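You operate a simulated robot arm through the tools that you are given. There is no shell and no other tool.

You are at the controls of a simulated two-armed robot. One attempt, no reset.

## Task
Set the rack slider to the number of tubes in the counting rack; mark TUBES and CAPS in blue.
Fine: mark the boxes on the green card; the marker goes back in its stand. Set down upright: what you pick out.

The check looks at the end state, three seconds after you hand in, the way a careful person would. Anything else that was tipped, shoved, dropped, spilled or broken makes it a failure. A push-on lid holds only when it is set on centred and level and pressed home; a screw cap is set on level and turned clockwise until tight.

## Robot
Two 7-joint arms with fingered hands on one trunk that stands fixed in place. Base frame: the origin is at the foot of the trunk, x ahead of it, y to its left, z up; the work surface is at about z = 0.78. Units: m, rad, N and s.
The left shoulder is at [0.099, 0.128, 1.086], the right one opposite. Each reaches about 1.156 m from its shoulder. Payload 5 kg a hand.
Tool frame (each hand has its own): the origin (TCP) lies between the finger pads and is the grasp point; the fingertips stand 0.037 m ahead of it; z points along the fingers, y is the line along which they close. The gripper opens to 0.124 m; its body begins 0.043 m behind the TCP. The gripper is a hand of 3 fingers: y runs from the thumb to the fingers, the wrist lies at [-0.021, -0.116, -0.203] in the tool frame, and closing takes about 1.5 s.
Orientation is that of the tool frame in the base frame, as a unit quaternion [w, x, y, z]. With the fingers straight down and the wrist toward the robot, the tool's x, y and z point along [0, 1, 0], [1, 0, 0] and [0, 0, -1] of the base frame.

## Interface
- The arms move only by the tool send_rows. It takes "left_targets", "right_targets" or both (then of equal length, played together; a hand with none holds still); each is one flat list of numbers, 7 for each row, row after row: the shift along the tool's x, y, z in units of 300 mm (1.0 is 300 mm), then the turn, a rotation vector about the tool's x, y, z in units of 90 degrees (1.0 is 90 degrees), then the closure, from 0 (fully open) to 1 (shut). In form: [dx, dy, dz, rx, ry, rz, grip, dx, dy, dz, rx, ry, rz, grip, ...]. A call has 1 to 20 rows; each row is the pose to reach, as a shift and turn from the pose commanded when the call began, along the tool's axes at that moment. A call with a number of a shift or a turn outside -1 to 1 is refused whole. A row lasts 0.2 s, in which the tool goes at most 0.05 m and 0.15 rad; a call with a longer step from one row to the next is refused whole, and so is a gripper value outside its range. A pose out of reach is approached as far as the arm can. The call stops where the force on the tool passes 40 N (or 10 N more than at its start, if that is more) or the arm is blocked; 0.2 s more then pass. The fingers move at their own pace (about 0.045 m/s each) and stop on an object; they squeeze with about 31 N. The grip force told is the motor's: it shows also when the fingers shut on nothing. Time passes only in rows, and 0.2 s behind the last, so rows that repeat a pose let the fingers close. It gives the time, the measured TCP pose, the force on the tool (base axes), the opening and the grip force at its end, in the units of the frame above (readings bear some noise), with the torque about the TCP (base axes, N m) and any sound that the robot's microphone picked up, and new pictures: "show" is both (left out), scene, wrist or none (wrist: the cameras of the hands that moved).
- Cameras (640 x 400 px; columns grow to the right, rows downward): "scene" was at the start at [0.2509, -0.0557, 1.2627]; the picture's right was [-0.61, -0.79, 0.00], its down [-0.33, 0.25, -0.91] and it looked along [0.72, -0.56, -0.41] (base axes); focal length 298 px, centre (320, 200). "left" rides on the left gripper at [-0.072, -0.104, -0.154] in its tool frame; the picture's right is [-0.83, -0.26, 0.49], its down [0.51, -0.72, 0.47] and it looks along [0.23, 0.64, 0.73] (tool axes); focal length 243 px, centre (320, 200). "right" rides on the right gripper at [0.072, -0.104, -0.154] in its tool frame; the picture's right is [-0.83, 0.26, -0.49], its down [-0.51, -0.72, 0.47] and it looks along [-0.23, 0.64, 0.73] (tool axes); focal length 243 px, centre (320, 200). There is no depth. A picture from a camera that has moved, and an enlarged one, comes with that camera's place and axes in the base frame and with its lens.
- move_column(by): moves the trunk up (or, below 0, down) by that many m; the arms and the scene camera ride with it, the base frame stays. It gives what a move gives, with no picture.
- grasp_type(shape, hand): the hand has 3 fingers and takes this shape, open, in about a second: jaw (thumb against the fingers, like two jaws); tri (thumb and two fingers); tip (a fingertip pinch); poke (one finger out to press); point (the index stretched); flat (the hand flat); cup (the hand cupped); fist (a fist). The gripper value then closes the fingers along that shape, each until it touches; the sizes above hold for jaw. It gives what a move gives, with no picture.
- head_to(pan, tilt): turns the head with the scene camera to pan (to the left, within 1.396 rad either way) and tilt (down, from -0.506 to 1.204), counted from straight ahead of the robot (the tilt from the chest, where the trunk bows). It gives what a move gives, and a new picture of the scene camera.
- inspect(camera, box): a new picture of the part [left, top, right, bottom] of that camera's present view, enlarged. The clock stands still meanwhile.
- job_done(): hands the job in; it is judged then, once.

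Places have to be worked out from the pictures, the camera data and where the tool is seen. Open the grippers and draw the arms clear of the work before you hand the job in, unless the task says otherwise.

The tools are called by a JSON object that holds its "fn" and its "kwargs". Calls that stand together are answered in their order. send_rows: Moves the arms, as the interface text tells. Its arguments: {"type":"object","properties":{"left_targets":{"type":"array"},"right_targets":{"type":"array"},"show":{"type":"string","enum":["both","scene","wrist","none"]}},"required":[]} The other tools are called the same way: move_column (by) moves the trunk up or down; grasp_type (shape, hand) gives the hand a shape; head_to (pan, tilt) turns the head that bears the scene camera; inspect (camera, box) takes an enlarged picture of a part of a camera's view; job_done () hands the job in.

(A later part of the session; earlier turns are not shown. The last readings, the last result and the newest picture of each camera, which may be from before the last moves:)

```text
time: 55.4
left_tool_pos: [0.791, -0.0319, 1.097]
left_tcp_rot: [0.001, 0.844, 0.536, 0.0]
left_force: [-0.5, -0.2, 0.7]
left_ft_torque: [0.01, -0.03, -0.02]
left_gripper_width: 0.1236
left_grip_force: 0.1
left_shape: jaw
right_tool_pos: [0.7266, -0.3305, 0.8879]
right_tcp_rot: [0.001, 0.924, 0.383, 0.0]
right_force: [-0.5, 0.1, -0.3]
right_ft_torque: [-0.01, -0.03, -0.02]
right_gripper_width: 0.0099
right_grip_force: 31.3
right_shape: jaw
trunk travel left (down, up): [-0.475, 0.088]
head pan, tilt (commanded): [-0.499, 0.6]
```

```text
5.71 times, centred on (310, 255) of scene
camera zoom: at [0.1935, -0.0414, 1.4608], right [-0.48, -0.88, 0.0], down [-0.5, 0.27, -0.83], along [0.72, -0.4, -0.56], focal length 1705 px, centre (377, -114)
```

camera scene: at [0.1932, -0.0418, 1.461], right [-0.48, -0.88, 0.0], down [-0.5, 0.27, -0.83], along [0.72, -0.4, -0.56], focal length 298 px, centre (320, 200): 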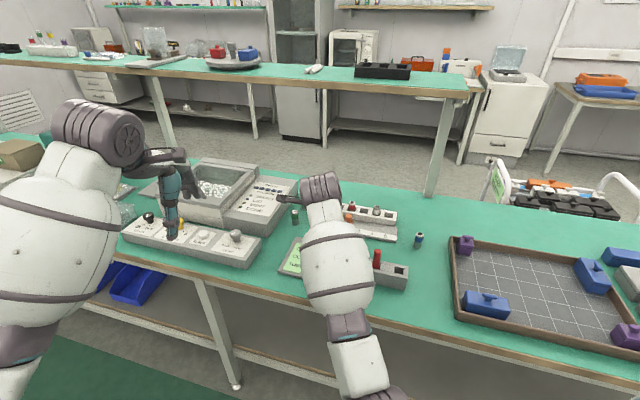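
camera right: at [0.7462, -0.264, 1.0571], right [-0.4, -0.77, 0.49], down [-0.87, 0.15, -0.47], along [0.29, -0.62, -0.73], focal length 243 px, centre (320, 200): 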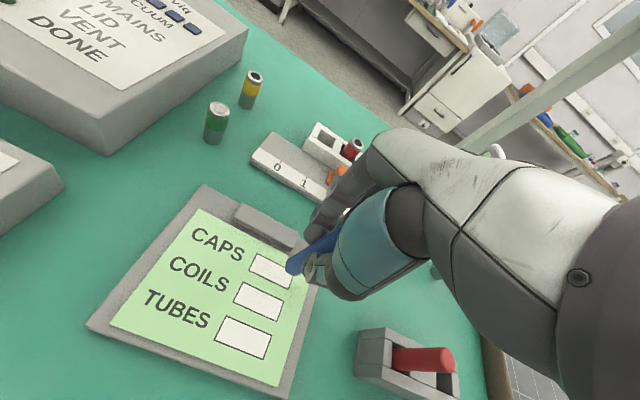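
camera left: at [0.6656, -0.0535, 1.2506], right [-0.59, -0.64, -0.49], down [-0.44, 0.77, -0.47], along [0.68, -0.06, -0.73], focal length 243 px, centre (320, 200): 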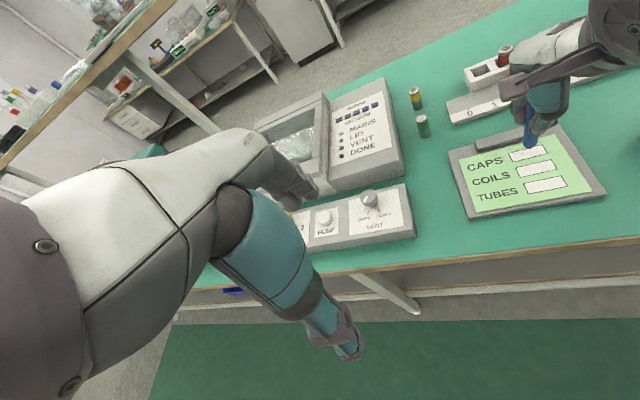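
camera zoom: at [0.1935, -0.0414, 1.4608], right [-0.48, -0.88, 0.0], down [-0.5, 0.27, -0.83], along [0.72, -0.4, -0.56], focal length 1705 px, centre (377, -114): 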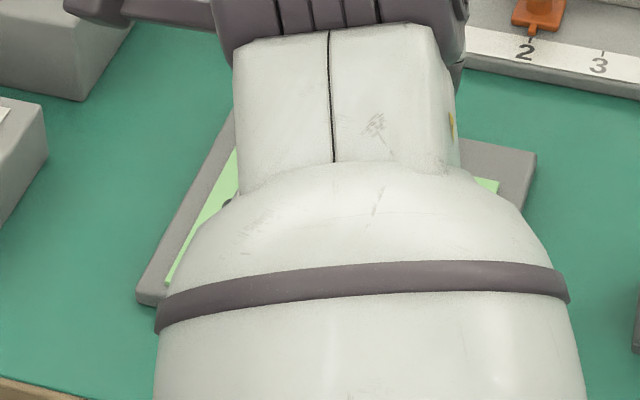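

The spot is only the lens rim of the wrist camera. I lower the nib onto the TUBES box in small steps.

{"fn": "send_rows", "kwargs": {"right_targets": [0, 0, 0.005, 0, 0, 0, 1, 0, 0, 0.01, 0, 0, 0, 1, 0, 0, 0.0133, 0, 0, 0, 1, 0, 0, 0.0133, 0, 0, 0, 1], "show": "none"}}

{"fn": "inspect", "kwargs": {"camera": "left", "box": [525, 155, 565, 190]}}

```text
time: 56.4
left_tool_pos: [0.79, -0.0316, 1.0968]
left_tcp_rot: [0.0, 0.845, 0.535, 0.0]
left_force: [-0.3, -0.1, 0.0]
left_ft_torque: [-0.03, 0.02, 0.03]
left_gripper_width: 0.1238
left_grip_force: 0.0
left_shape: jaw
right_tool_pos: [0.7274, -0.3321, 0.8842]
right_tcp_rot: [0.001, 0.924, 0.384, 0.0]
right_force: [0.0, -0.1, -0.1]
right_ft_torque: [0.03, -0.01, 0.01]
right_gripper_width: 0.0099
right_grip_force: 30.6
right_shape: jaw
trunk travel left (down, up): [-0.475, 0.088]
head pan, tilt (commanded): [-0.499, 0.6]
```

```text
11.43 times, centred on (545, 172) of left
camera zoom: at [0.6659, -0.0534, 1.2504], right [-0.59, -0.64, -0.49], down [-0.44, 0.77, -0.47], along [0.68, -0.06, -0.73], focal length 2773 px, centre (-2251, 514)
```

zoom: 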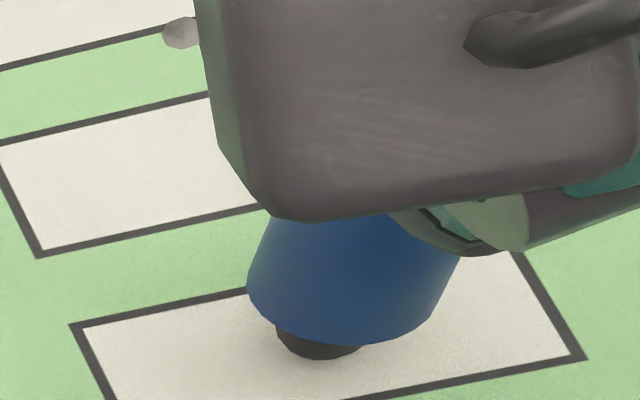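

The nib is over the middle of the TUBES box, close to the paper. I go down 1.5 mm more and read the force.

{"fn": "send_rows", "kwargs": {"right_targets": [0, 0, 0.0025, 0, 0, 0, 1, 0, 0, 0.005, 0, 0, 0, 1, 0, 0, 0.005, 0, 0, 0, 1], "show": "none"}}

{"fn": "inspect", "kwargs": {"camera": "left", "box": [525, 155, 565, 190]}}

```text
time: 57.2
left_tool_pos: [0.7905, -0.0303, 1.0978]
left_tcp_rot: [0.0, 0.844, 0.536, 0.001]
left_force: [-0.6, -0.5, -0.5]
left_ft_torque: [0.01, 0.02, 0.01]
left_gripper_width: 0.1237
left_grip_force: 0.2
left_shape: jaw
right_tool_pos: [0.7263, -0.3315, 0.8841]
right_tcp_rot: [0.0, 0.924, 0.383, 0.001]
right_force: [0.1, -0.2, 3.4]
right_ft_torque: [-0.01, -0.03, 0.03]
right_gripper_width: 0.0101
right_grip_force: 31.0
right_shape: jaw
trunk travel left (down, up): [-0.475, 0.088]
head pan, tilt (commanded): [-0.499, 0.6]
```

```text
11.43 times, centred on (545, 172) of left
camera zoom: at [0.6655, -0.0532, 1.2507], right [-0.59, -0.64, -0.49], down [-0.44, 0.77, -0.47], along [0.68, -0.06, -0.73], focal length 2773 px, centre (-2251, 514)
```

zoom: 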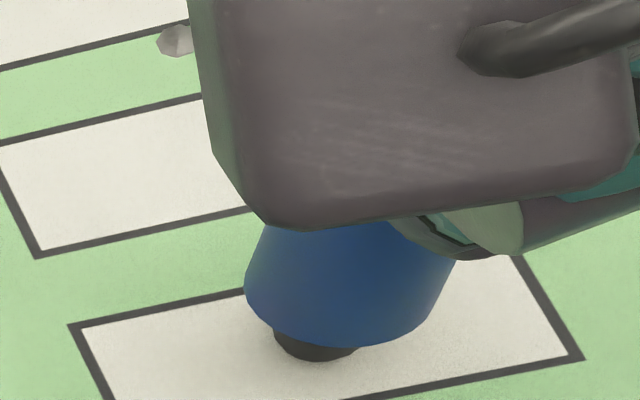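

Contact at about 3.4 N in the TUBES box. I draw a left stroke of 12 mm, then back, and look.

{"fn": "send_rows", "kwargs": {"right_targets": [0.0133, 0, 0, 0, 0, 0, 1, 0.0267, 0, 0, 0, 0, 0, 1, 0.04, 0, 0, 0, 0, 0, 1, 0.0267, 0, 0, 0, 0, 0, 1, 0.0133, 0, 0, 0, 0, 0, 1, 0, 0, 0, 0, 0, 0, 1, -0.0133, 0, 0, 0, 0, 0, 1, -0.0267, 0, 0, 0, 0, 0, 1, -0.04, 0, 0, 0, 0, 0, 1], "show": "none"}}

{"fn": "inspect", "kwargs": {"camera": "left", "box": [525, 155, 565, 190]}}

```text
time: 59.2
left_tool_pos: [0.7898, -0.0318, 1.0972]
left_tcp_rot: [0.0, 0.844, 0.536, -0.001]
left_force: [-0.1, 0.1, 0.2]
left_ft_torque: [0.03, 0.0, 0.02]
left_gripper_width: 0.1238
left_grip_force: 0.0
left_shape: jaw
right_tool_pos: [0.7178, -0.341, 0.8827]
right_tcp_rot: [0.0, 0.924, 0.383, 0.001]
right_force: [1.3, 1.9, 6.0]
right_ft_torque: [0.19, -0.14, 0.02]
right_gripper_width: 0.0096
right_grip_force: 31.1
right_shape: jaw
trunk travel left (down, up): [-0.475, 0.088]
head pan, tilt (commanded): [-0.499, 0.6]
```

```text
11.43 times, centred on (545, 172) of left
camera zoom: at [0.6654, -0.053, 1.2507], right [-0.59, -0.64, -0.49], down [-0.44, 0.77, -0.47], along [0.68, -0.06, -0.73], focal length 2773 px, centre (-2251, 514)
```

zoom: 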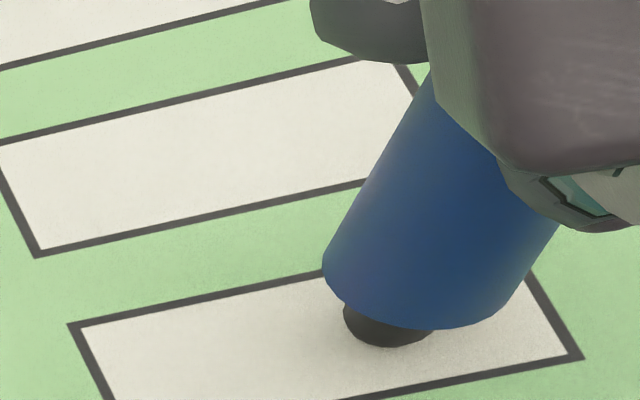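

No ink in the TUBES box either, so something about the marker itself must be different from what I assumed. I look closely at the red marker still in the stand and at the empty slot for hints such as a cap seam.

{"fn": "inspect", "kwargs": {"camera": "scene", "box": [365, 240, 415, 290]}}

{"fn": "inspect", "kwargs": {"camera": "right", "box": [340, 300, 480, 400]}}

```text
8.00 times, centred on (390, 265) of scene
camera zoom: at [0.193, -0.041, 1.4609], right [-0.48, -0.88, 0.0], down [-0.5, 0.27, -0.83], along [0.72, -0.4, -0.56], focal length 2386 px, centre (-240, -320)
```

zoom: 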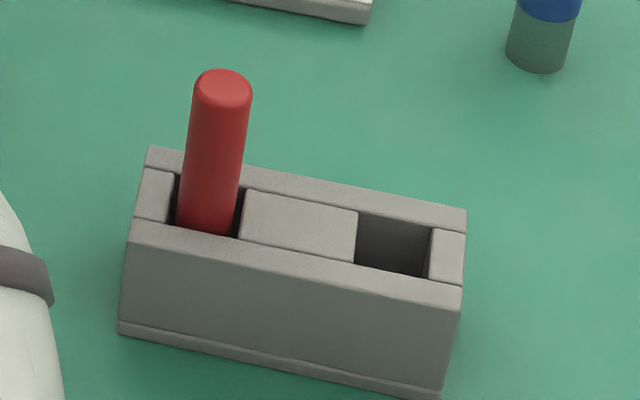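

```text
4.00 times, centred on (410, 350) of right
camera zoom: at [0.6955, -0.216, 1.0371], right [-0.4, -0.77, 0.49], down [-0.87, 0.15, -0.47], along [0.29, -0.62, -0.73], focal length 970 px, centre (-40, -400)
```

zoom: 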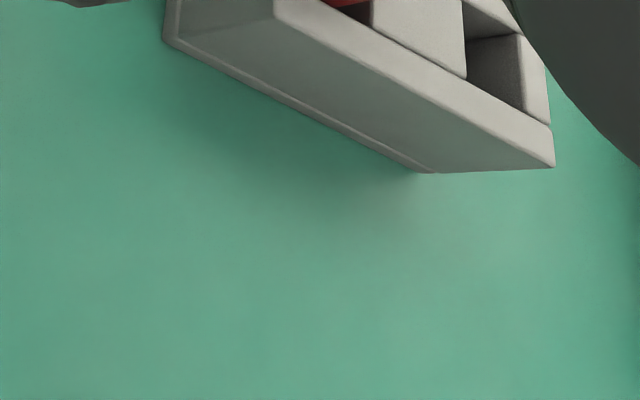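

The marker is a plain body with a nib, no cap. Perhaps a mark only counts once a stroke is long enough, so I draw a light, full-length stroke across the TUBES box, keeping the nib inside it.

{"fn": "send_rows", "kwargs": {"right_targets": [0, 0, -0.002, 0, 0, 0, 1, -0.0147, 0, -0.002, 0, 0, 0, 1, 0.002, 0, -0.002, 0, 0, 0, 1, 0.0187, 0, -0.002, 0, 0, 0, 1, 0.0353, 0, -0.002, 0, 0, 0, 1, 0.052, 0, -0.002, 0, 0, 0, 1, 0.0687, 0, -0.002, 0, 0, 0, 1, 0.0853, 0, -0.002, 0, 0, 0, 1, 0.102, 0, -0.002, 0, 0, 0, 1, 0.115, 0, -0.002, 0, 0, 0, 1], "show": "none"}}

{"fn": "inspect", "kwargs": {"camera": "left", "box": [520, 155, 570, 195]}}

```text
time: 61.4
left_tool_pos: [0.7906, -0.0309, 1.0968]
left_tcp_rot: [-0.001, 0.844, 0.536, 0.0]
left_force: [0.1, -0.3, -0.3]
left_ft_torque: [-0.02, -0.02, -0.01]
left_gripper_width: 0.1238
left_grip_force: 0.1
left_shape: jaw
right_tool_pos: [0.7423, -0.316, 0.8836]
right_tcp_rot: [0.001, 0.924, 0.383, 0.001]
right_force: [-0.9, 0.0, 2.0]
right_ft_torque: [-0.06, 0.05, 0.01]
right_gripper_width: 0.0102
right_grip_force: 31.2
right_shape: jaw
trunk travel left (down, up): [-0.475, 0.088]
head pan, tilt (commanded): [-0.499, 0.6]
```

```text
10.00 times, centred on (545, 175) of left
camera zoom: at [0.6658, -0.0532, 1.2505], right [-0.59, -0.64, -0.49], down [-0.44, 0.77, -0.47], along [0.68, -0.06, -0.73], focal length 2426 px, centre (-1930, 450)
```

zoom: 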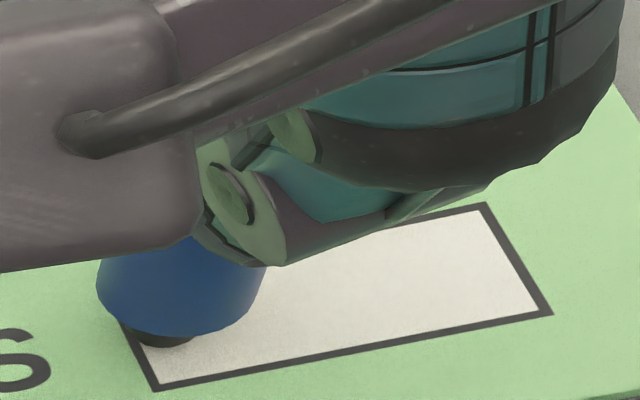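

The nib crossed the box for over 20 mm at light pressure and still nothing shows. I try a livelier scribble with quicker zigzags in the middle of the TUBES box, in case slow strokes do not write.

{"fn": "send_rows", "kwargs": {"right_targets": [-0.03, 0, 0.001, 0, 0, 0, 1, -0.06, 0.01, 0.001, 0, 0, 0, 1, -0.1, -0.01, 0.001, 0, 0, 0, 1, -0.03, 0.01, 0.001, 0, 0, 0, 1, -0.1, -0.01, 0.001, 0, 0, 0, 1, -0.03, 0.01, 0.001, 0, 0, 0, 1, -0.1, -0.01, 0.001, 0, 0, 0, 1, -0.06, 0, 0.001, 0, 0, 0, 1], "show": "wrist"}}

{"fn": "inspect", "kwargs": {"camera": "left", "box": [520, 155, 570, 195]}}

```text
time: 63.2
left_tool_pos: [0.7907, -0.0319, 1.0974]
left_tcp_rot: [0.0, 0.844, 0.536, 0.0]
left_force: [-0.4, -0.2, 0.0]
left_ft_torque: [0.05, 0.05, 0.01]
left_gripper_width: 0.1237
left_grip_force: 0.0
left_shape: jaw
right_tool_pos: [0.7308, -0.3295, 0.8841]
right_tcp_rot: [0.001, 0.924, 0.383, 0.0]
right_force: [-1.4, 0.3, 6.8]
right_ft_torque: [-0.05, 0.18, 0.0]
right_gripper_width: 0.0099
right_grip_force: 31.3
right_shape: jaw
trunk travel left (down, up): [-0.475, 0.088]
head pan, tilt (commanded): [-0.499, 0.6]
camera right: at [0.7081, -0.2043, 1.0371], right [-0.4, -0.77, 0.49], down [-0.87, 0.15, -0.47], along [0.29, -0.62, -0.73], focal length 243 px, centre (320, 200)
```

right: 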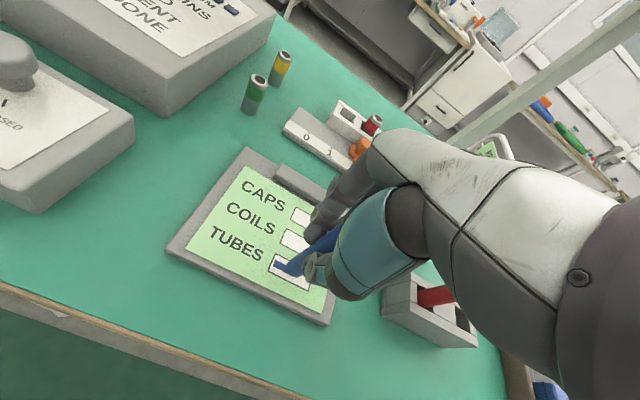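

```text
10.00 times, centred on (545, 175) of left
camera zoom: at [0.666, -0.0532, 1.2505], right [-0.59, -0.64, -0.49], down [-0.44, 0.77, -0.47], along [0.68, -0.06, -0.73], focal length 2426 px, centre (-1930, 450)
```

zoom: 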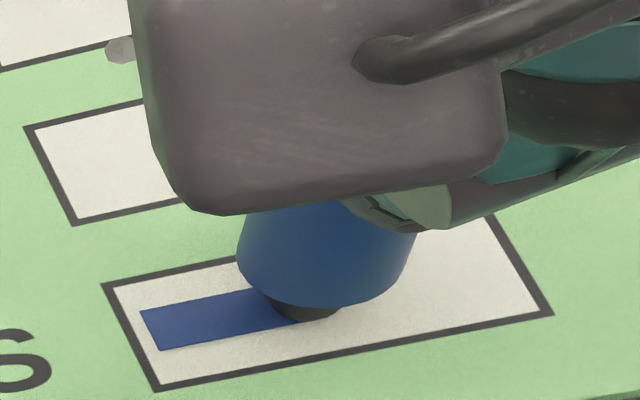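

Now a blue bar is in the TUBES box, so the quicker scribble writes. I lift the nib straight up and look at the mark.

{"fn": "send_rows", "kwargs": {"right_targets": [0, 0, -0.03, 0, 0, 0, 1, 0, 0, -0.0667, 0, 0, 0, 1, 0, 0, -0.1, 0, 0, 0, 1, 0, 0, -0.1, 0, 0, 0, 1], "show": "none"}}

{"fn": "inspect", "kwargs": {"camera": "left", "box": [500, 125, 590, 200]}}

{"fn": "inspect", "kwargs": {"camera": "right", "box": [180, 160, 340, 330]}}

```text
time: 64.2
left_tool_pos: [0.7913, -0.0314, 1.0973]
left_tcp_rot: [0.0, 0.844, 0.536, 0.001]
left_force: [-0.3, -0.7, 0.2]
left_ft_torque: [0.02, -0.04, -0.01]
left_gripper_width: 0.1238
left_grip_force: 0.1
left_shape: jaw
right_tool_pos: [0.73, -0.3295, 0.914]
right_tcp_rot: [0.0, 0.924, 0.383, 0.0]
right_force: [-0.3, 0.0, 1.1]
right_ft_torque: [0.0, 0.01, 0.03]
right_gripper_width: 0.0098
right_grip_force: 31.1
right_shape: jaw
trunk travel left (down, up): [-0.475, 0.088]
head pan, tilt (commanded): [-0.499, 0.6]
```

```text
5.33 times, centred on (545, 162) of left
camera zoom: at [0.666, -0.0534, 1.2503], right [-0.59, -0.64, -0.49], down [-0.44, 0.77, -0.47], along [0.68, -0.06, -0.73], focal length 1294 px, centre (-880, 400)
```

zoom: 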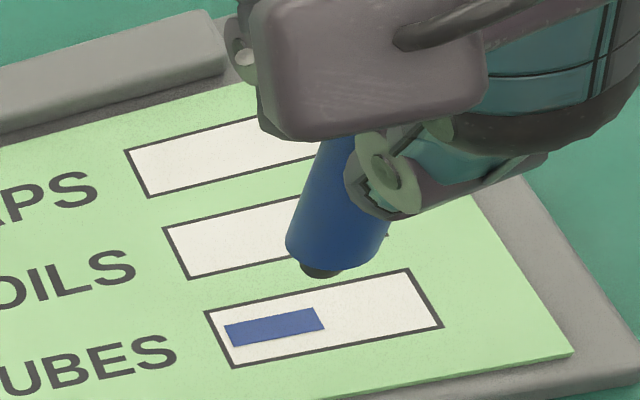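

```text
2.35 times, centred on (260, 245) of right
camera zoom: at [0.7077, -0.2045, 1.0668], right [-0.4, -0.77, 0.49], down [-0.87, 0.15, -0.47], along [0.29, -0.62, -0.73], focal length 571 px, centre (461, 94)
```

zoom: 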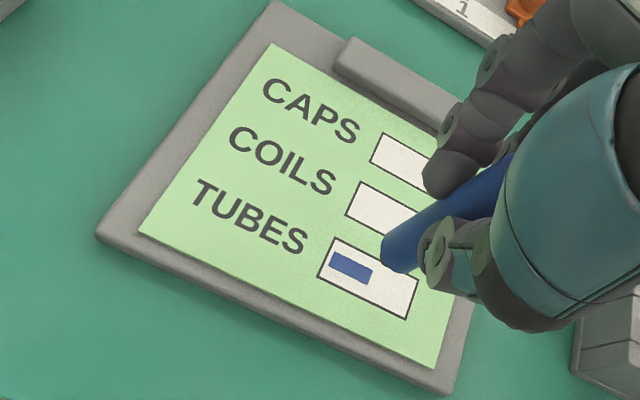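

The TUBES box now carries a clear blue bar, inside its border. I carry the nib over to the left part of the CAPS box to do the same there.

{"fn": "send_rows", "kwargs": {"right_targets": [0.012, 0.075, 0, 0, 0, 0, 1, 0.024, 0.15, 0, 0, 0, 0, 1, 0.036, 0.226, 0, 0, 0, 0, 1, 0.036, 0.226, 0.04, 0, 0, 0, 1, 0.036, 0.226, 0.085, 0, 0, 0, 1, 0.036, 0.226, 0.085, 0, 0, 0, 1], "show": "none"}}

{"fn": "inspect", "kwargs": {"camera": "left", "box": [500, 120, 580, 190]}}

```text
time: 65.6
left_tool_pos: [0.79, -0.0321, 1.0963]
left_tcp_rot: [0.0, 0.844, 0.536, 0.0]
left_force: [-0.6, 0.3, 0.5]
left_ft_torque: [-0.01, 0.02, 0.01]
left_gripper_width: 0.1235
left_grip_force: 0.0
left_shape: jaw
right_tool_pos: [0.7855, -0.3694, 0.8883]
right_tcp_rot: [0.002, 0.924, 0.383, 0.001]
right_force: [-1.2, -0.2, 0.3]
right_ft_torque: [0.02, -0.04, 0.0]
right_gripper_width: 0.0099
right_grip_force: 31.2
right_shape: jaw
trunk travel left (down, up): [-0.475, 0.088]
head pan, tilt (commanded): [-0.499, 0.6]
```

```text
5.71 times, centred on (540, 155) of left
camera zoom: at [0.6659, -0.0534, 1.2504], right [-0.59, -0.64, -0.49], down [-0.44, 0.77, -0.47], along [0.68, -0.06, -0.73], focal length 1386 px, centre (-937, 457)
```

zoom: 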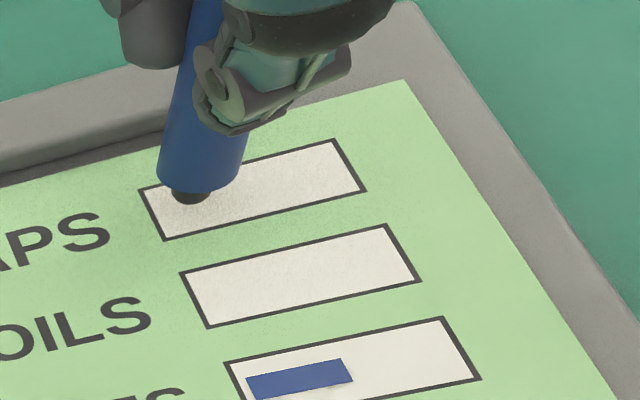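

The nib is at the left part of the CAPS box, about 4–5 mm up. I lower it to light contact.

{"fn": "send_rows", "kwargs": {"right_targets": [0, 0, 0.0067, 0, 0, 0, 1, 0, 0, 0.0133, 0, 0, 0, 1, 0, 0, 0.0157, 0, 0, 0, 1, 0, 0, 0.0157, 0, 0, 0, 1], "show": "none"}}

```text
time: 66.6
left_tool_pos: [0.7908, -0.0314, 1.0965]
left_tcp_rot: [0.0, 0.844, 0.536, 0.0]
left_force: [0.6, 0.8, 0.1]
left_ft_torque: [0.01, 0.01, -0.02]
left_gripper_width: 0.1235
left_grip_force: 0.1
left_shape: jaw
right_tool_pos: [0.7859, -0.3687, 0.8831]
right_tcp_rot: [0.001, 0.924, 0.382, 0.0]
right_force: [0.2, 0.3, 0.7]
right_ft_torque: [-0.02, -0.03, 0.01]
right_gripper_width: 0.0101
right_grip_force: 31.1
right_shape: jaw
trunk travel left (down, up): [-0.475, 0.088]
head pan, tilt (commanded): [-0.499, 0.6]
```

Barely touching yet; 0.8 mm more.

{"fn": "send_rows", "kwargs": {"right_targets": [0, 0, 0.0027, 0, 0, 0, 1, 0, 0, 0.0027, 0, 0, 0, 1], "show": "none"}}

```text
time: 67.2
left_tool_pos: [0.7899, -0.0312, 1.0977]
left_tcp_rot: [0.0, 0.844, 0.536, -0.001]
left_force: [-0.1, -0.4, -0.1]
left_ft_torque: [-0.03, 0.03, 0.02]
left_gripper_width: 0.1238
left_grip_force: 0.1
left_shape: jaw
right_tool_pos: [0.7857, -0.369, 0.884]
right_tcp_rot: [0.001, 0.924, 0.383, 0.001]
right_force: [-0.2, 0.2, 5.5]
right_ft_torque: [0.01, -0.03, 0.01]
right_gripper_width: 0.0101
right_grip_force: 31.2
right_shape: jaw
trunk travel left (down, up): [-0.475, 0.088]
head pan, tilt (commanded): [-0.499, 0.6]
```

Contact at 5.5 N. I make the same brisk scribble to the right and back inside the CAPS box.

{"fn": "send_rows", "kwargs": {"right_targets": [-0.03, 0, -0.001, 0, 0, 0, 1, -0.06, 0.005, -0.001, 0, 0, 0, 1, -0.1, -0.005, -0.001, 0, 0, 0, 1, -0.03, 0.005, -0.001, 0, 0, 0, 1, -0.1, -0.005, -0.001, 0, 0, 0, 1, -0.03, 0.005, -0.001, 0, 0, 0, 1, -0.1, -0.005, -0.001, 0, 0, 0, 1, -0.06, 0, -0.001, 0, 0, 0, 1], "show": "none"}}

{"fn": "inspect", "kwargs": {"camera": "left", "box": [500, 120, 580, 190]}}

```text
time: 69.0
left_tool_pos: [0.7911, -0.0315, 1.0963]
left_tcp_rot: [0.0, 0.844, 0.536, 0.0]
left_force: [-0.4, 1.1, -0.5]
left_ft_torque: [-0.01, 0.02, 0.02]
left_gripper_width: 0.1234
left_grip_force: 0.0
left_shape: jaw
right_tool_pos: [0.7726, -0.3814, 0.8837]
right_tcp_rot: [0.001, 0.924, 0.383, 0.001]
right_force: [-1.7, -0.8, 6.4]
right_ft_torque: [-0.1, 0.16, 0.01]
right_gripper_width: 0.0102
right_grip_force: 30.4
right_shape: jaw
trunk travel left (down, up): [-0.475, 0.088]
head pan, tilt (commanded): [-0.499, 0.6]
```

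```text
5.71 times, centred on (540, 155) of left
camera zoom: at [0.6657, -0.0531, 1.2506], right [-0.59, -0.64, -0.49], down [-0.44, 0.77, -0.47], along [0.68, -0.06, -0.73], focal length 1386 px, centre (-937, 457)
```

zoom: 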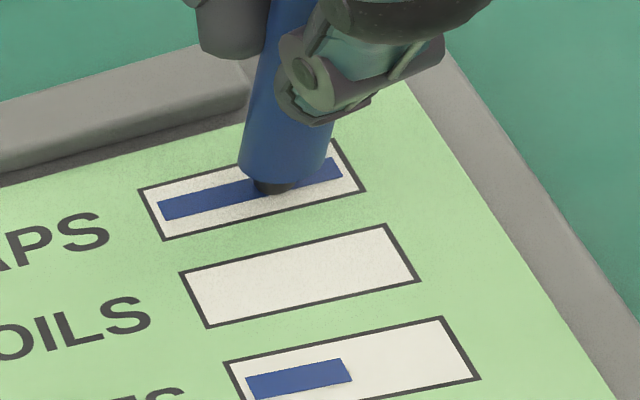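

The CAPS box now has a long blue bar, inside the border. The TUBES bar fills less than half, so I lift and go back to TUBES to lengthen its mark the same way.

{"fn": "send_rows", "kwargs": {"right_targets": [0, 0, -0.03, 0, 0, 0, 1, 0, 0, -0.08, 0, 0, 0, 1, 0.018, -0.075, -0.08, 0, 0, 0, 1, 0.036, -0.15, -0.08, 0, 0, 0, 1, 0.0537, -0.2233, -0.08, 0, 0, 0, 1, 0.0537, -0.2233, -0.04, 0, 0, 0, 1, 0.0537, -0.2233, -0.015, 0, 0, 0, 1, 0.0537, -0.2233, -0.015, 0, 0, 0, 1], "show": "none"}}

{"fn": "inspect", "kwargs": {"camera": "left", "box": [500, 125, 590, 200]}}

```text
time: 70.8
left_tool_pos: [0.791, -0.0324, 1.0963]
left_tcp_rot: [0.0, 0.844, 0.536, 0.0]
left_force: [0.4, 0.1, 0.6]
left_ft_torque: [-0.01, 0.02, -0.04]
left_gripper_width: 0.1238
left_grip_force: 0.1
left_shape: jaw
right_tool_pos: [0.7365, -0.3231, 0.8881]
right_tcp_rot: [0.001, 0.924, 0.383, 0.0]
right_force: [-0.1, -0.9, -0.1]
right_ft_torque: [0.02, -0.02, -0.01]
right_gripper_width: 0.0098
right_grip_force: 30.9
right_shape: jaw
trunk travel left (down, up): [-0.475, 0.088]
head pan, tilt (commanded): [-0.499, 0.6]
```

```text
5.33 times, centred on (545, 162) of left
camera zoom: at [0.6658, -0.0534, 1.2505], right [-0.59, -0.64, -0.49], down [-0.44, 0.77, -0.47], along [0.68, -0.06, -0.73], focal length 1294 px, centre (-880, 400)
```

zoom: 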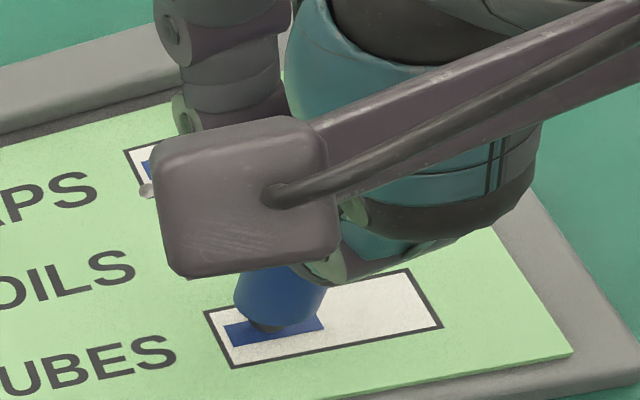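

The nib is over the left part of the TUBES box. I lower it to contact.

{"fn": "send_rows", "kwargs": {"right_targets": [0, 0, 0.0067, 0, 0, 0, 1, 0, 0, 0.0133, 0, 0, 0, 1, 0, 0, 0.016, 0, 0, 0, 1, 0, 0, 0.016, 0, 0, 0, 1], "show": "none"}}

```text
time: 71.8
left_tool_pos: [0.7907, -0.0317, 1.0972]
left_tcp_rot: [0.001, 0.844, 0.536, 0.0]
left_force: [0.4, 0.0, 1.0]
left_ft_torque: [0.01, -0.02, -0.02]
left_gripper_width: 0.1239
left_grip_force: 0.0
left_shape: jaw
right_tool_pos: [0.7362, -0.3221, 0.8843]
right_tcp_rot: [0.001, 0.924, 0.382, 0.001]
right_force: [-0.7, 0.3, 7.0]
right_ft_torque: [-0.05, -0.02, 0.01]
right_gripper_width: 0.01
right_grip_force: 31.1
right_shape: jaw
trunk travel left (down, up): [-0.475, 0.088]
head pan, tilt (commanded): [-0.499, 0.6]
```

Contact at 7 N. I ease off slightly and scribble briskly across the box.

{"fn": "send_rows", "kwargs": {"right_targets": [-0.03, 0, -0.002, 0, 0, 0, 1, -0.06, 0.005, -0.002, 0, 0, 0, 1, -0.09, -0.005, -0.002, 0, 0, 0, 1, -0.02, 0.005, -0.002, 0, 0, 0, 1, -0.09, -0.005, -0.002, 0, 0, 0, 1, -0.02, 0.005, -0.002, 0, 0, 0, 1, -0.09, -0.005, -0.002, 0, 0, 0, 1, -0.04, 0, -0.002, 0, 0, 0, 1], "show": "none"}}

{"fn": "inspect", "kwargs": {"camera": "left", "box": [500, 125, 590, 200]}}

```text
time: 73.6
left_tool_pos: [0.791, -0.032, 1.0982]
left_tcp_rot: [0.0, 0.844, 0.536, 0.001]
left_force: [1.8, 0.0, -0.8]
left_ft_torque: [-0.01, -0.01, 0.0]
left_gripper_width: 0.1238
left_grip_force: 0.1
left_shape: jaw
right_tool_pos: [0.7284, -0.3311, 0.8839]
right_tcp_rot: [0.0, 0.924, 0.382, 0.0]
right_force: [-2.3, -1.3, 9.3]
right_ft_torque: [-0.15, 0.18, 0.01]
right_gripper_width: 0.0099
right_grip_force: 30.7
right_shape: jaw
trunk travel left (down, up): [-0.475, 0.088]
head pan, tilt (commanded): [-0.499, 0.6]
```

```text
5.33 times, centred on (545, 162) of left
camera zoom: at [0.6655, -0.053, 1.2508], right [-0.59, -0.64, -0.49], down [-0.44, 0.77, -0.47], along [0.68, -0.06, -0.73], focal length 1294 px, centre (-880, 400)
```

zoom: 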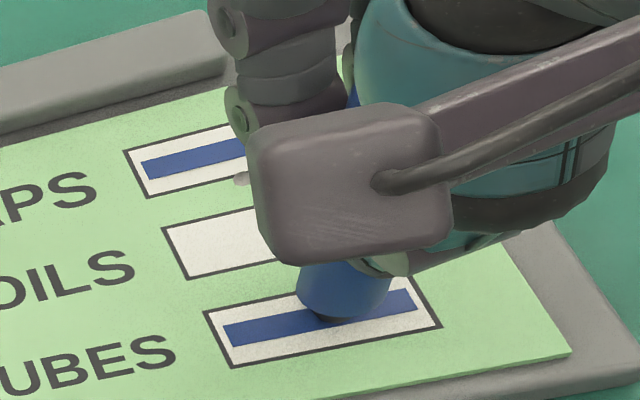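

Both bars are now full blue marks inside their boxes and COILS is clean. I lift the marker well clear.

{"fn": "send_rows", "kwargs": {"right_targets": [0, 0, -0.03, 0, 0, 0, 1, 0, 0, -0.1, 0, 0, 0, 1, 0, 0, -0.2, 0, 0, 0, 1, 0, 0, -0.3, 0, 0, 0, 1, 0, 0, -0.4, 0, 0, 0, 1, 0, 0, -0.4333, 0, 0, 0, 1, 0, 0, -0.4333, 0, 0, 0, 1], "show": "both"}}

{"fn": "inspect", "kwargs": {"camera": "left", "box": [480, 40, 600, 200]}}

{"fn": "inspect", "kwargs": {"camera": "right", "box": [230, 200, 380, 320]}}

```text
time: 75.2
left_tool_pos: [0.79, -0.0316, 1.0974]
left_tcp_rot: [0.001, 0.845, 0.536, 0.0]
left_force: [-0.4, -0.2, 0.6]
left_ft_torque: [0.02, 0.03, 0.0]
left_gripper_width: 0.1238
left_grip_force: 0.0
left_shape: jaw
right_tool_pos: [0.7282, -0.3322, 1.0132]
right_tcp_rot: [-0.001, 0.924, 0.383, 0.001]
right_force: [-0.2, 0.6, 0.3]
right_ft_torque: [-0.04, 0.01, 0.02]
right_gripper_width: 0.0096
right_grip_force: 31.4
right_shape: jaw
trunk travel left (down, up): [-0.475, 0.088]
head pan, tilt (commanded): [-0.499, 0.6]
camera scene: at [0.1937, -0.0415, 1.4608], right [-0.48, -0.88, 0.0], down [-0.5, 0.27, -0.83], along [0.72, -0.4, -0.56], focal length 298 px, centre (320, 200)
camera right: at [0.7062, -0.2076, 1.1669], right [-0.4, -0.77, 0.49], down [-0.87, 0.15, -0.47], along [0.29, -0.62, -0.73], focal length 243 px, centre (320, 200)
```

scene: 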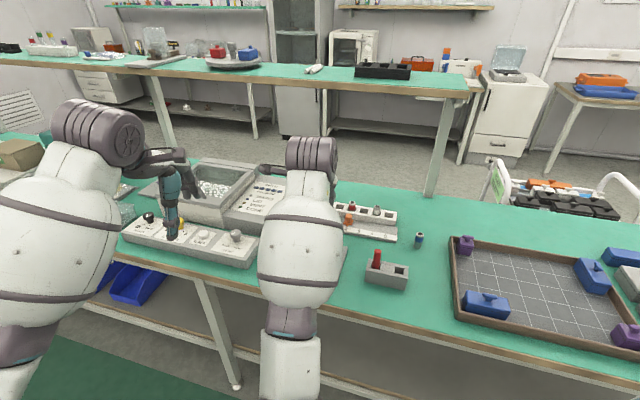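
right: 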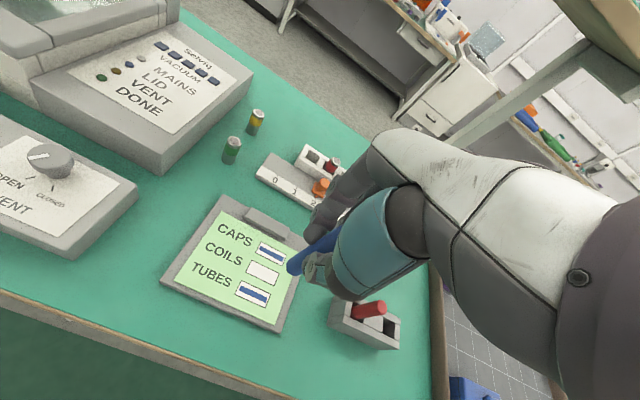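

```text
2.50 times, centred on (540, 120) of left
camera zoom: at [0.666, -0.0534, 1.2503], right [-0.59, -0.64, -0.49], down [-0.44, 0.77, -0.47], along [0.68, -0.06, -0.73], focal length 606 px, centre (-230, 400)
```

zoom: 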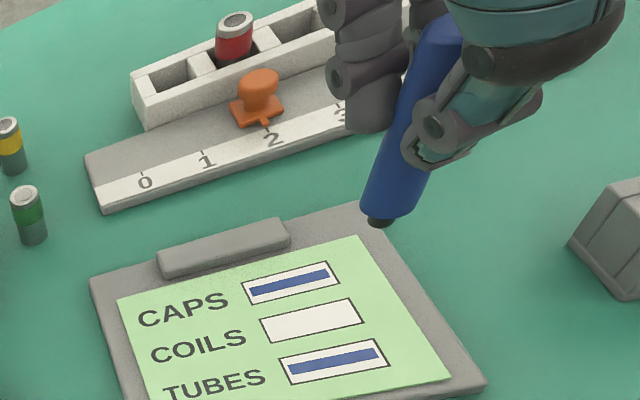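

```text
3.33 times, centred on (305, 260) of right
camera zoom: at [0.7062, -0.2076, 1.1669], right [-0.4, -0.77, 0.49], down [-0.87, 0.15, -0.47], along [0.29, -0.62, -0.73], focal length 809 px, centre (370, 0)
```

zoom: 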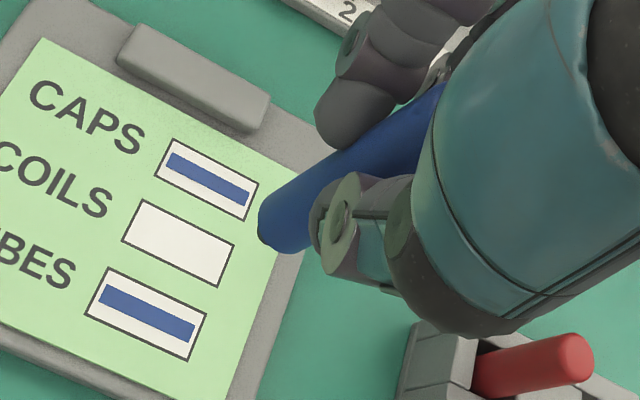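

Both boxes are marked and the slider still stands at 2. Before returning the marker I measure how it sits in the grip with close-ups.

{"fn": "inspect", "kwargs": {"camera": "left", "box": [520, 35, 575, 90]}}

{"fn": "inspect", "kwargs": {"camera": "right", "box": [270, 220, 350, 310]}}

```text
7.27 times, centred on (548, 62) of left
camera zoom: at [0.666, -0.0534, 1.2503], right [-0.59, -0.64, -0.49], down [-0.44, 0.77, -0.47], along [0.68, -0.06, -0.73], focal length 1764 px, centre (-1334, 1200)
```

zoom: 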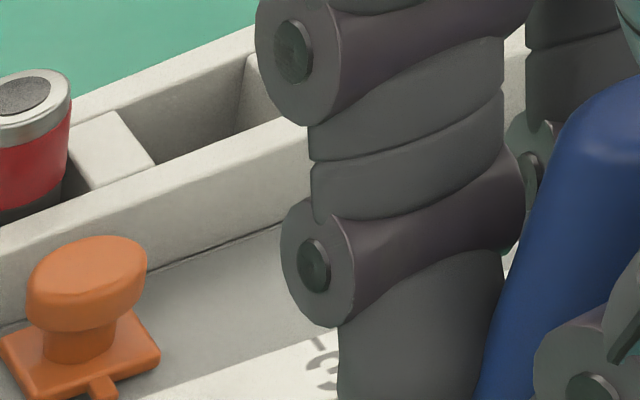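

```text
4.44 times, centred on (310, 265) of right
camera zoom: at [0.7062, -0.2076, 1.1669], right [-0.4, -0.77, 0.49], down [-0.87, 0.15, -0.47], along [0.29, -0.62, -0.73], focal length 1078 px, centre (364, -89)
```

zoom: 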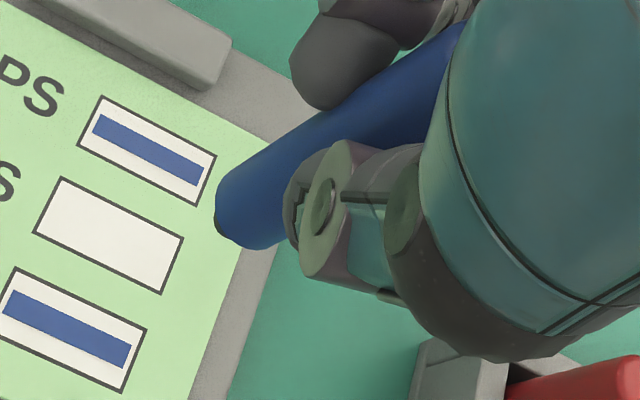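

The nib sits about 2 mm to the left of where it was when picked, otherwise upright. I carry the marker back over the empty slot at the same safe height, allowing for half of that offset.

{"fn": "send_rows", "kwargs": {"right_targets": [-0.1236, 0.0167, 0, 0, 0, 0, 1, -0.2471, 0.0333, 0, 0, 0, 0, 1, -0.3707, 0.05, 0, 0, 0, 0, 1, -0.4942, 0.0667, 0, 0, 0, 0, 1, -0.6178, 0.0833, 0, 0, 0, 0, 1, -0.7413, 0.1, 0, 0, 0, 0, 1, -0.7413, 0.1, 0, 0, 0, 0, 1], "show": "both"}}

{"fn": "inspect", "kwargs": {"camera": "right", "box": [180, 220, 340, 330]}}

{"fn": "inspect", "kwargs": {"camera": "scene", "box": [340, 190, 460, 310]}}

```text
time: 76.8
left_tool_pos: [0.7911, -0.0311, 1.0971]
left_tcp_rot: [0.001, 0.844, 0.536, -0.001]
left_force: [-0.6, 0.4, 0.5]
left_ft_torque: [-0.06, 0.0, 0.01]
left_gripper_width: 0.1237
left_grip_force: 0.0
left_shape: jaw
right_tool_pos: [0.5913, -0.5081, 1.0136]
right_tcp_rot: [0.001, 0.924, 0.382, 0.0]
right_force: [-0.1, -0.3, 0.1]
right_ft_torque: [0.01, 0.0, -0.03]
right_gripper_width: 0.0101
right_grip_force: 31.6
right_shape: jaw
trunk travel left (down, up): [-0.475, 0.088]
head pan, tilt (commanded): [-0.499, 0.6]
camera scene: at [0.194, -0.0406, 1.4608], right [-0.48, -0.88, 0.0], down [-0.5, 0.27, -0.83], along [0.72, -0.4, -0.56], focal length 298 px, centre (320, 200)
camera right: at [0.5689, -0.3845, 1.1668], right [-0.4, -0.77, 0.49], down [-0.87, 0.15, -0.47], along [0.29, -0.62, -0.73], focal length 243 px, centre (320, 200)
```

scene: 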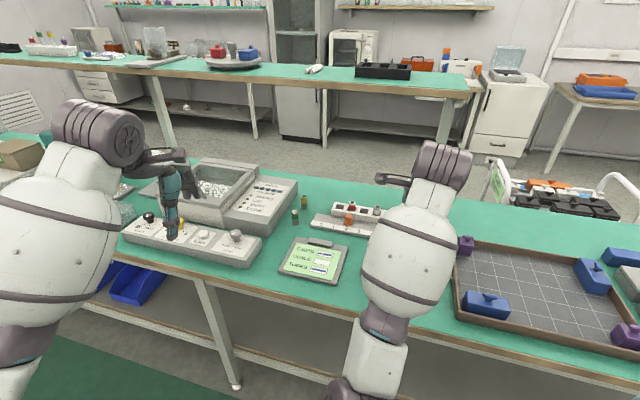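
right: 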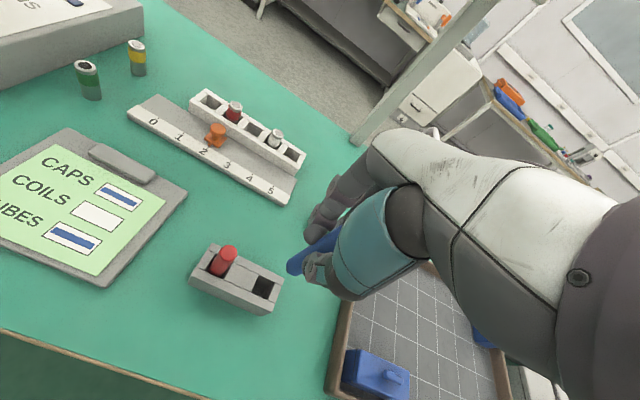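

```text
3.64 times, centred on (260, 275) of right
camera zoom: at [0.5689, -0.3845, 1.1668], right [-0.4, -0.77, 0.49], down [-0.87, 0.15, -0.47], along [0.29, -0.62, -0.73], focal length 882 px, centre (538, -73)
```

zoom: 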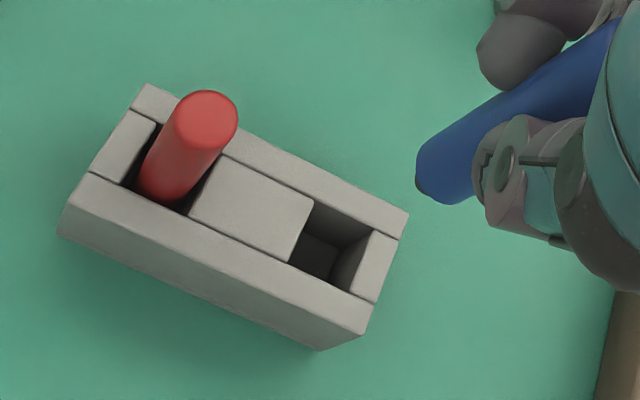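

```text
3.33 times, centred on (400, 250) of scene
camera zoom: at [0.194, -0.0406, 1.4608], right [-0.48, -0.88, 0.0], down [-0.5, 0.27, -0.83], along [0.72, -0.4, -0.56], focal length 994 px, centre (53, 33)
```

zoom: 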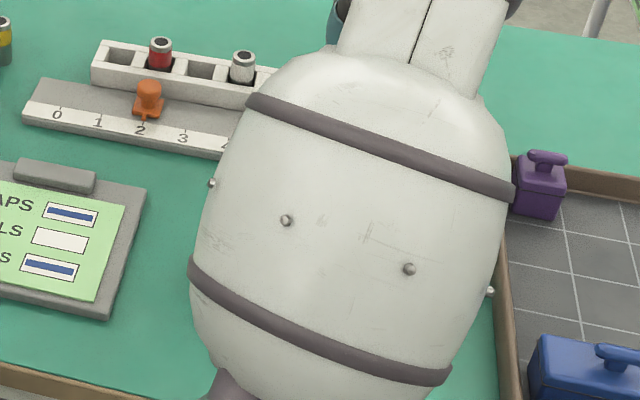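

The empty slot comes out at s≈-0.057, n≈0.780, and the hand is about 2 mm short in n compared with the pick. I correct that, lower until the nib is about 13 mm above the stand, and turn the left camera a little more to watch the stand.

{"fn": "send_rows", "kwargs": {"left_targets": [0, 0, 0, 0, 0, 0.044, 0, 0, 0, 0, 0, 0, 0.088, 0, 0, 0, 0, 0, 0, 0.132, 0, 0, 0, 0, 0, 0, 0.176, 0, 0, 0, 0, 0, 0, 0.22, 0, 0, 0, 0, 0, 0, 0.22, 0], "right_targets": [0, 0.0057, 0.05, 0, 0, 0, 1, 0, 0.0057, 0.1, 0, 0, 0, 1, 0, 0.0057, 0.15, 0, 0, 0, 1, 0, 0.0057, 0.2, 0, 0, 0, 1, 0, 0.0057, 0.2667, 0, 0, 0, 1, 0, 0.0057, 0.2667, 0, 0, 0, 1], "show": "wrist"}}

{"fn": "inspect", "kwargs": {"camera": "right", "box": [200, 210, 340, 320]}}

```text
time: 78.2
left_tool_pos: [0.7902, -0.0313, 1.0979]
left_tcp_rot: [0.0, 0.924, 0.383, -0.001]
left_force: [-0.1, 0.4, 0.7]
left_ft_torque: [0.03, 0.01, 0.0]
left_gripper_width: 0.1239
left_grip_force: 0.1
left_shape: jaw
right_tool_pos: [0.5934, -0.5102, 0.9322]
right_tcp_rot: [0.0, 0.924, 0.383, 0.001]
right_force: [0.9, -1.0, 0.0]
right_ft_torque: [-0.01, 0.01, 0.01]
right_gripper_width: 0.0098
right_grip_force: 31.0
right_shape: jaw
trunk travel left (down, up): [-0.475, 0.088]
head pan, tilt (commanded): [-0.499, 0.6]
camera right: at [0.5707, -0.387, 1.0862], right [-0.4, -0.77, 0.49], down [-0.87, 0.15, -0.47], along [0.29, -0.62, -0.73], focal length 243 px, centre (320, 200)
camera left: at [0.666, -0.0093, 1.2503], right [-0.77, -0.4, -0.49], down [-0.15, 0.87, -0.47], along [0.62, -0.29, -0.73], focal length 243 px, centre (320, 200)
```

right: 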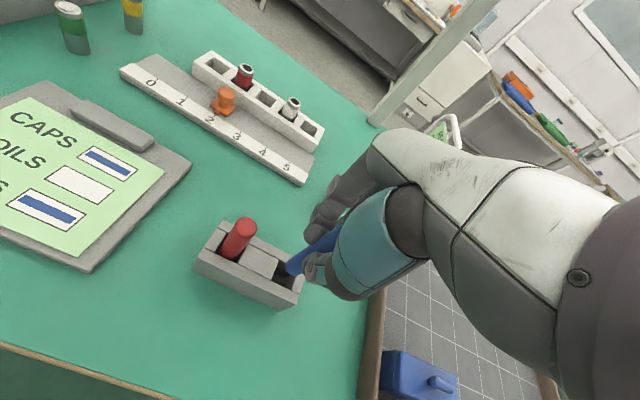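
left: 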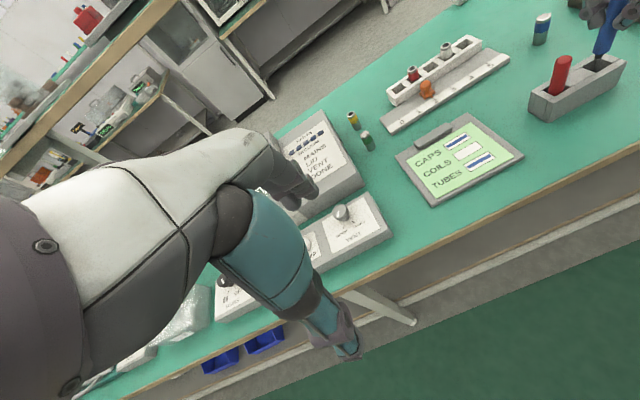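

```text
3.64 times, centred on (270, 265) of right
camera zoom: at [0.5707, -0.387, 1.0862], right [-0.4, -0.77, 0.49], down [-0.87, 0.15, -0.47], along [0.29, -0.62, -0.73], focal length 882 px, centre (502, -36)
```

zoom: 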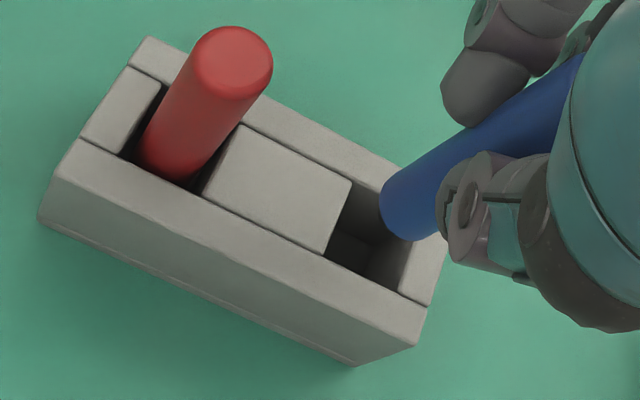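

The left camera sees the stand and the marker now. I enlarge that view to check the nib against the slot.

{"fn": "inspect", "kwargs": {"camera": "left", "box": [520, 20, 640, 130]}}

{"fn": "inspect", "kwargs": {"camera": "left", "box": [580, 30, 630, 80]}}

```text
3.64 times, centred on (580, 75) of left
camera zoom: at [0.666, -0.0093, 1.2503], right [-0.77, -0.4, -0.49], down [-0.15, 0.87, -0.47], along [0.62, -0.29, -0.73], focal length 882 px, centre (-626, 654)
```

zoom: 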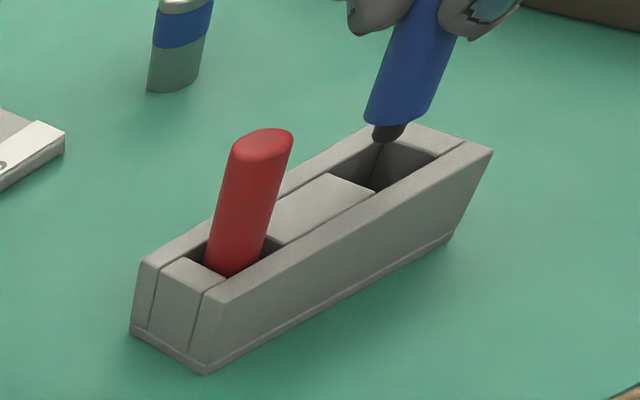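

```text
8.00 times, centred on (605, 55) of left
camera zoom: at [0.666, -0.0093, 1.2503], right [-0.77, -0.4, -0.49], down [-0.15, 0.87, -0.47], along [0.62, -0.29, -0.73], focal length 1941 px, centre (-1960, 1360)
```

zoom: 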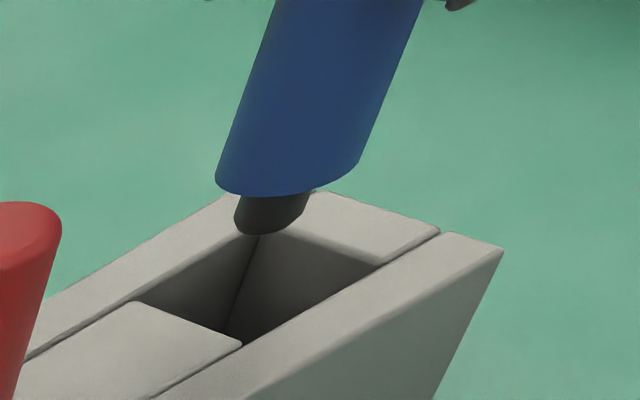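

Combining both views, the marker is within about 1–2 mm of the slot centre, slightly far in n. I shift 1 mm nearer and lower about 19 mm so that the nib enters while the body is still just above the stand.

{"fn": "send_rows", "kwargs": {"right_targets": [-0.002, -0.0033, 0.02, 0, 0, 0, 1, -0.002, -0.0033, 0.04, 0, 0, 0, 1, -0.002, -0.0033, 0.06, 0, 0, 0, 1, -0.002, -0.0033, 0.06, 0, 0, 0, 1], "show": "none"}}

{"fn": "inspect", "kwargs": {"camera": "left", "box": [580, 30, 630, 80]}}

{"fn": "inspect", "kwargs": {"camera": "right", "box": [230, 220, 330, 310]}}

```text
time: 79.2
left_tool_pos: [0.7906, -0.0317, 1.0967]
left_tcp_rot: [0.0, 0.924, 0.383, 0.0]
left_force: [-1.0, -1.3, -0.2]
left_ft_torque: [0.0, 0.05, 0.0]
left_gripper_width: 0.1238
left_grip_force: 0.0
left_shape: jaw
right_tool_pos: [0.5918, -0.5119, 0.9157]
right_tcp_rot: [0.0, 0.924, 0.383, 0.0]
right_force: [0.2, -0.4, 0.2]
right_ft_torque: [0.0, -0.03, -0.01]
right_gripper_width: 0.01
right_grip_force: 31.1
right_shape: jaw
trunk travel left (down, up): [-0.475, 0.088]
head pan, tilt (commanded): [-0.499, 0.6]
```

```text
8.00 times, centred on (605, 55) of left
camera zoom: at [0.666, -0.0094, 1.2503], right [-0.77, -0.4, -0.49], down [-0.15, 0.87, -0.47], along [0.62, -0.29, -0.73], focal length 1941 px, centre (-1960, 1360)
```

zoom: 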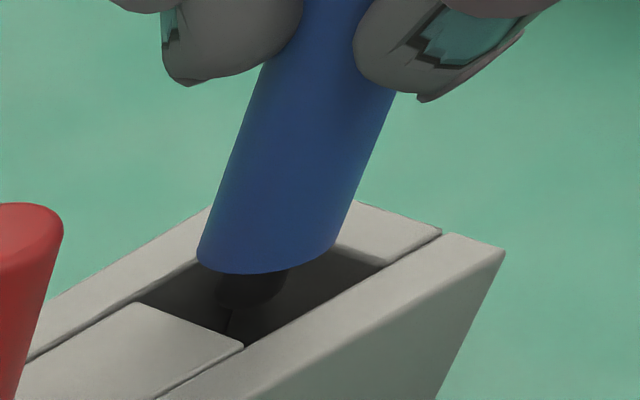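

```text
4.44 times, centred on (280, 265) of right
camera zoom: at [0.5697, -0.3869, 1.0688], right [-0.4, -0.77, 0.49], down [-0.87, 0.15, -0.47], along [0.29, -0.62, -0.73], focal length 1078 px, centre (498, -89)
```

zoom: 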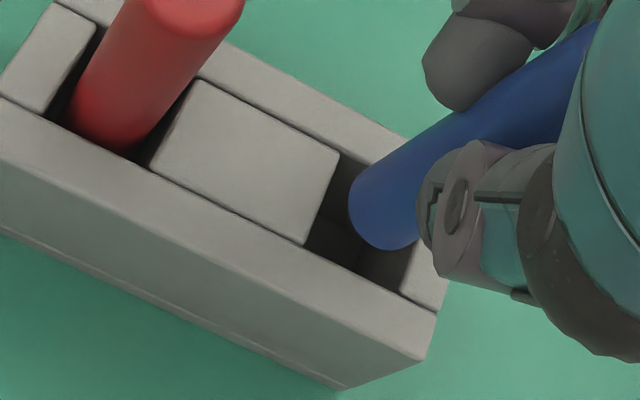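

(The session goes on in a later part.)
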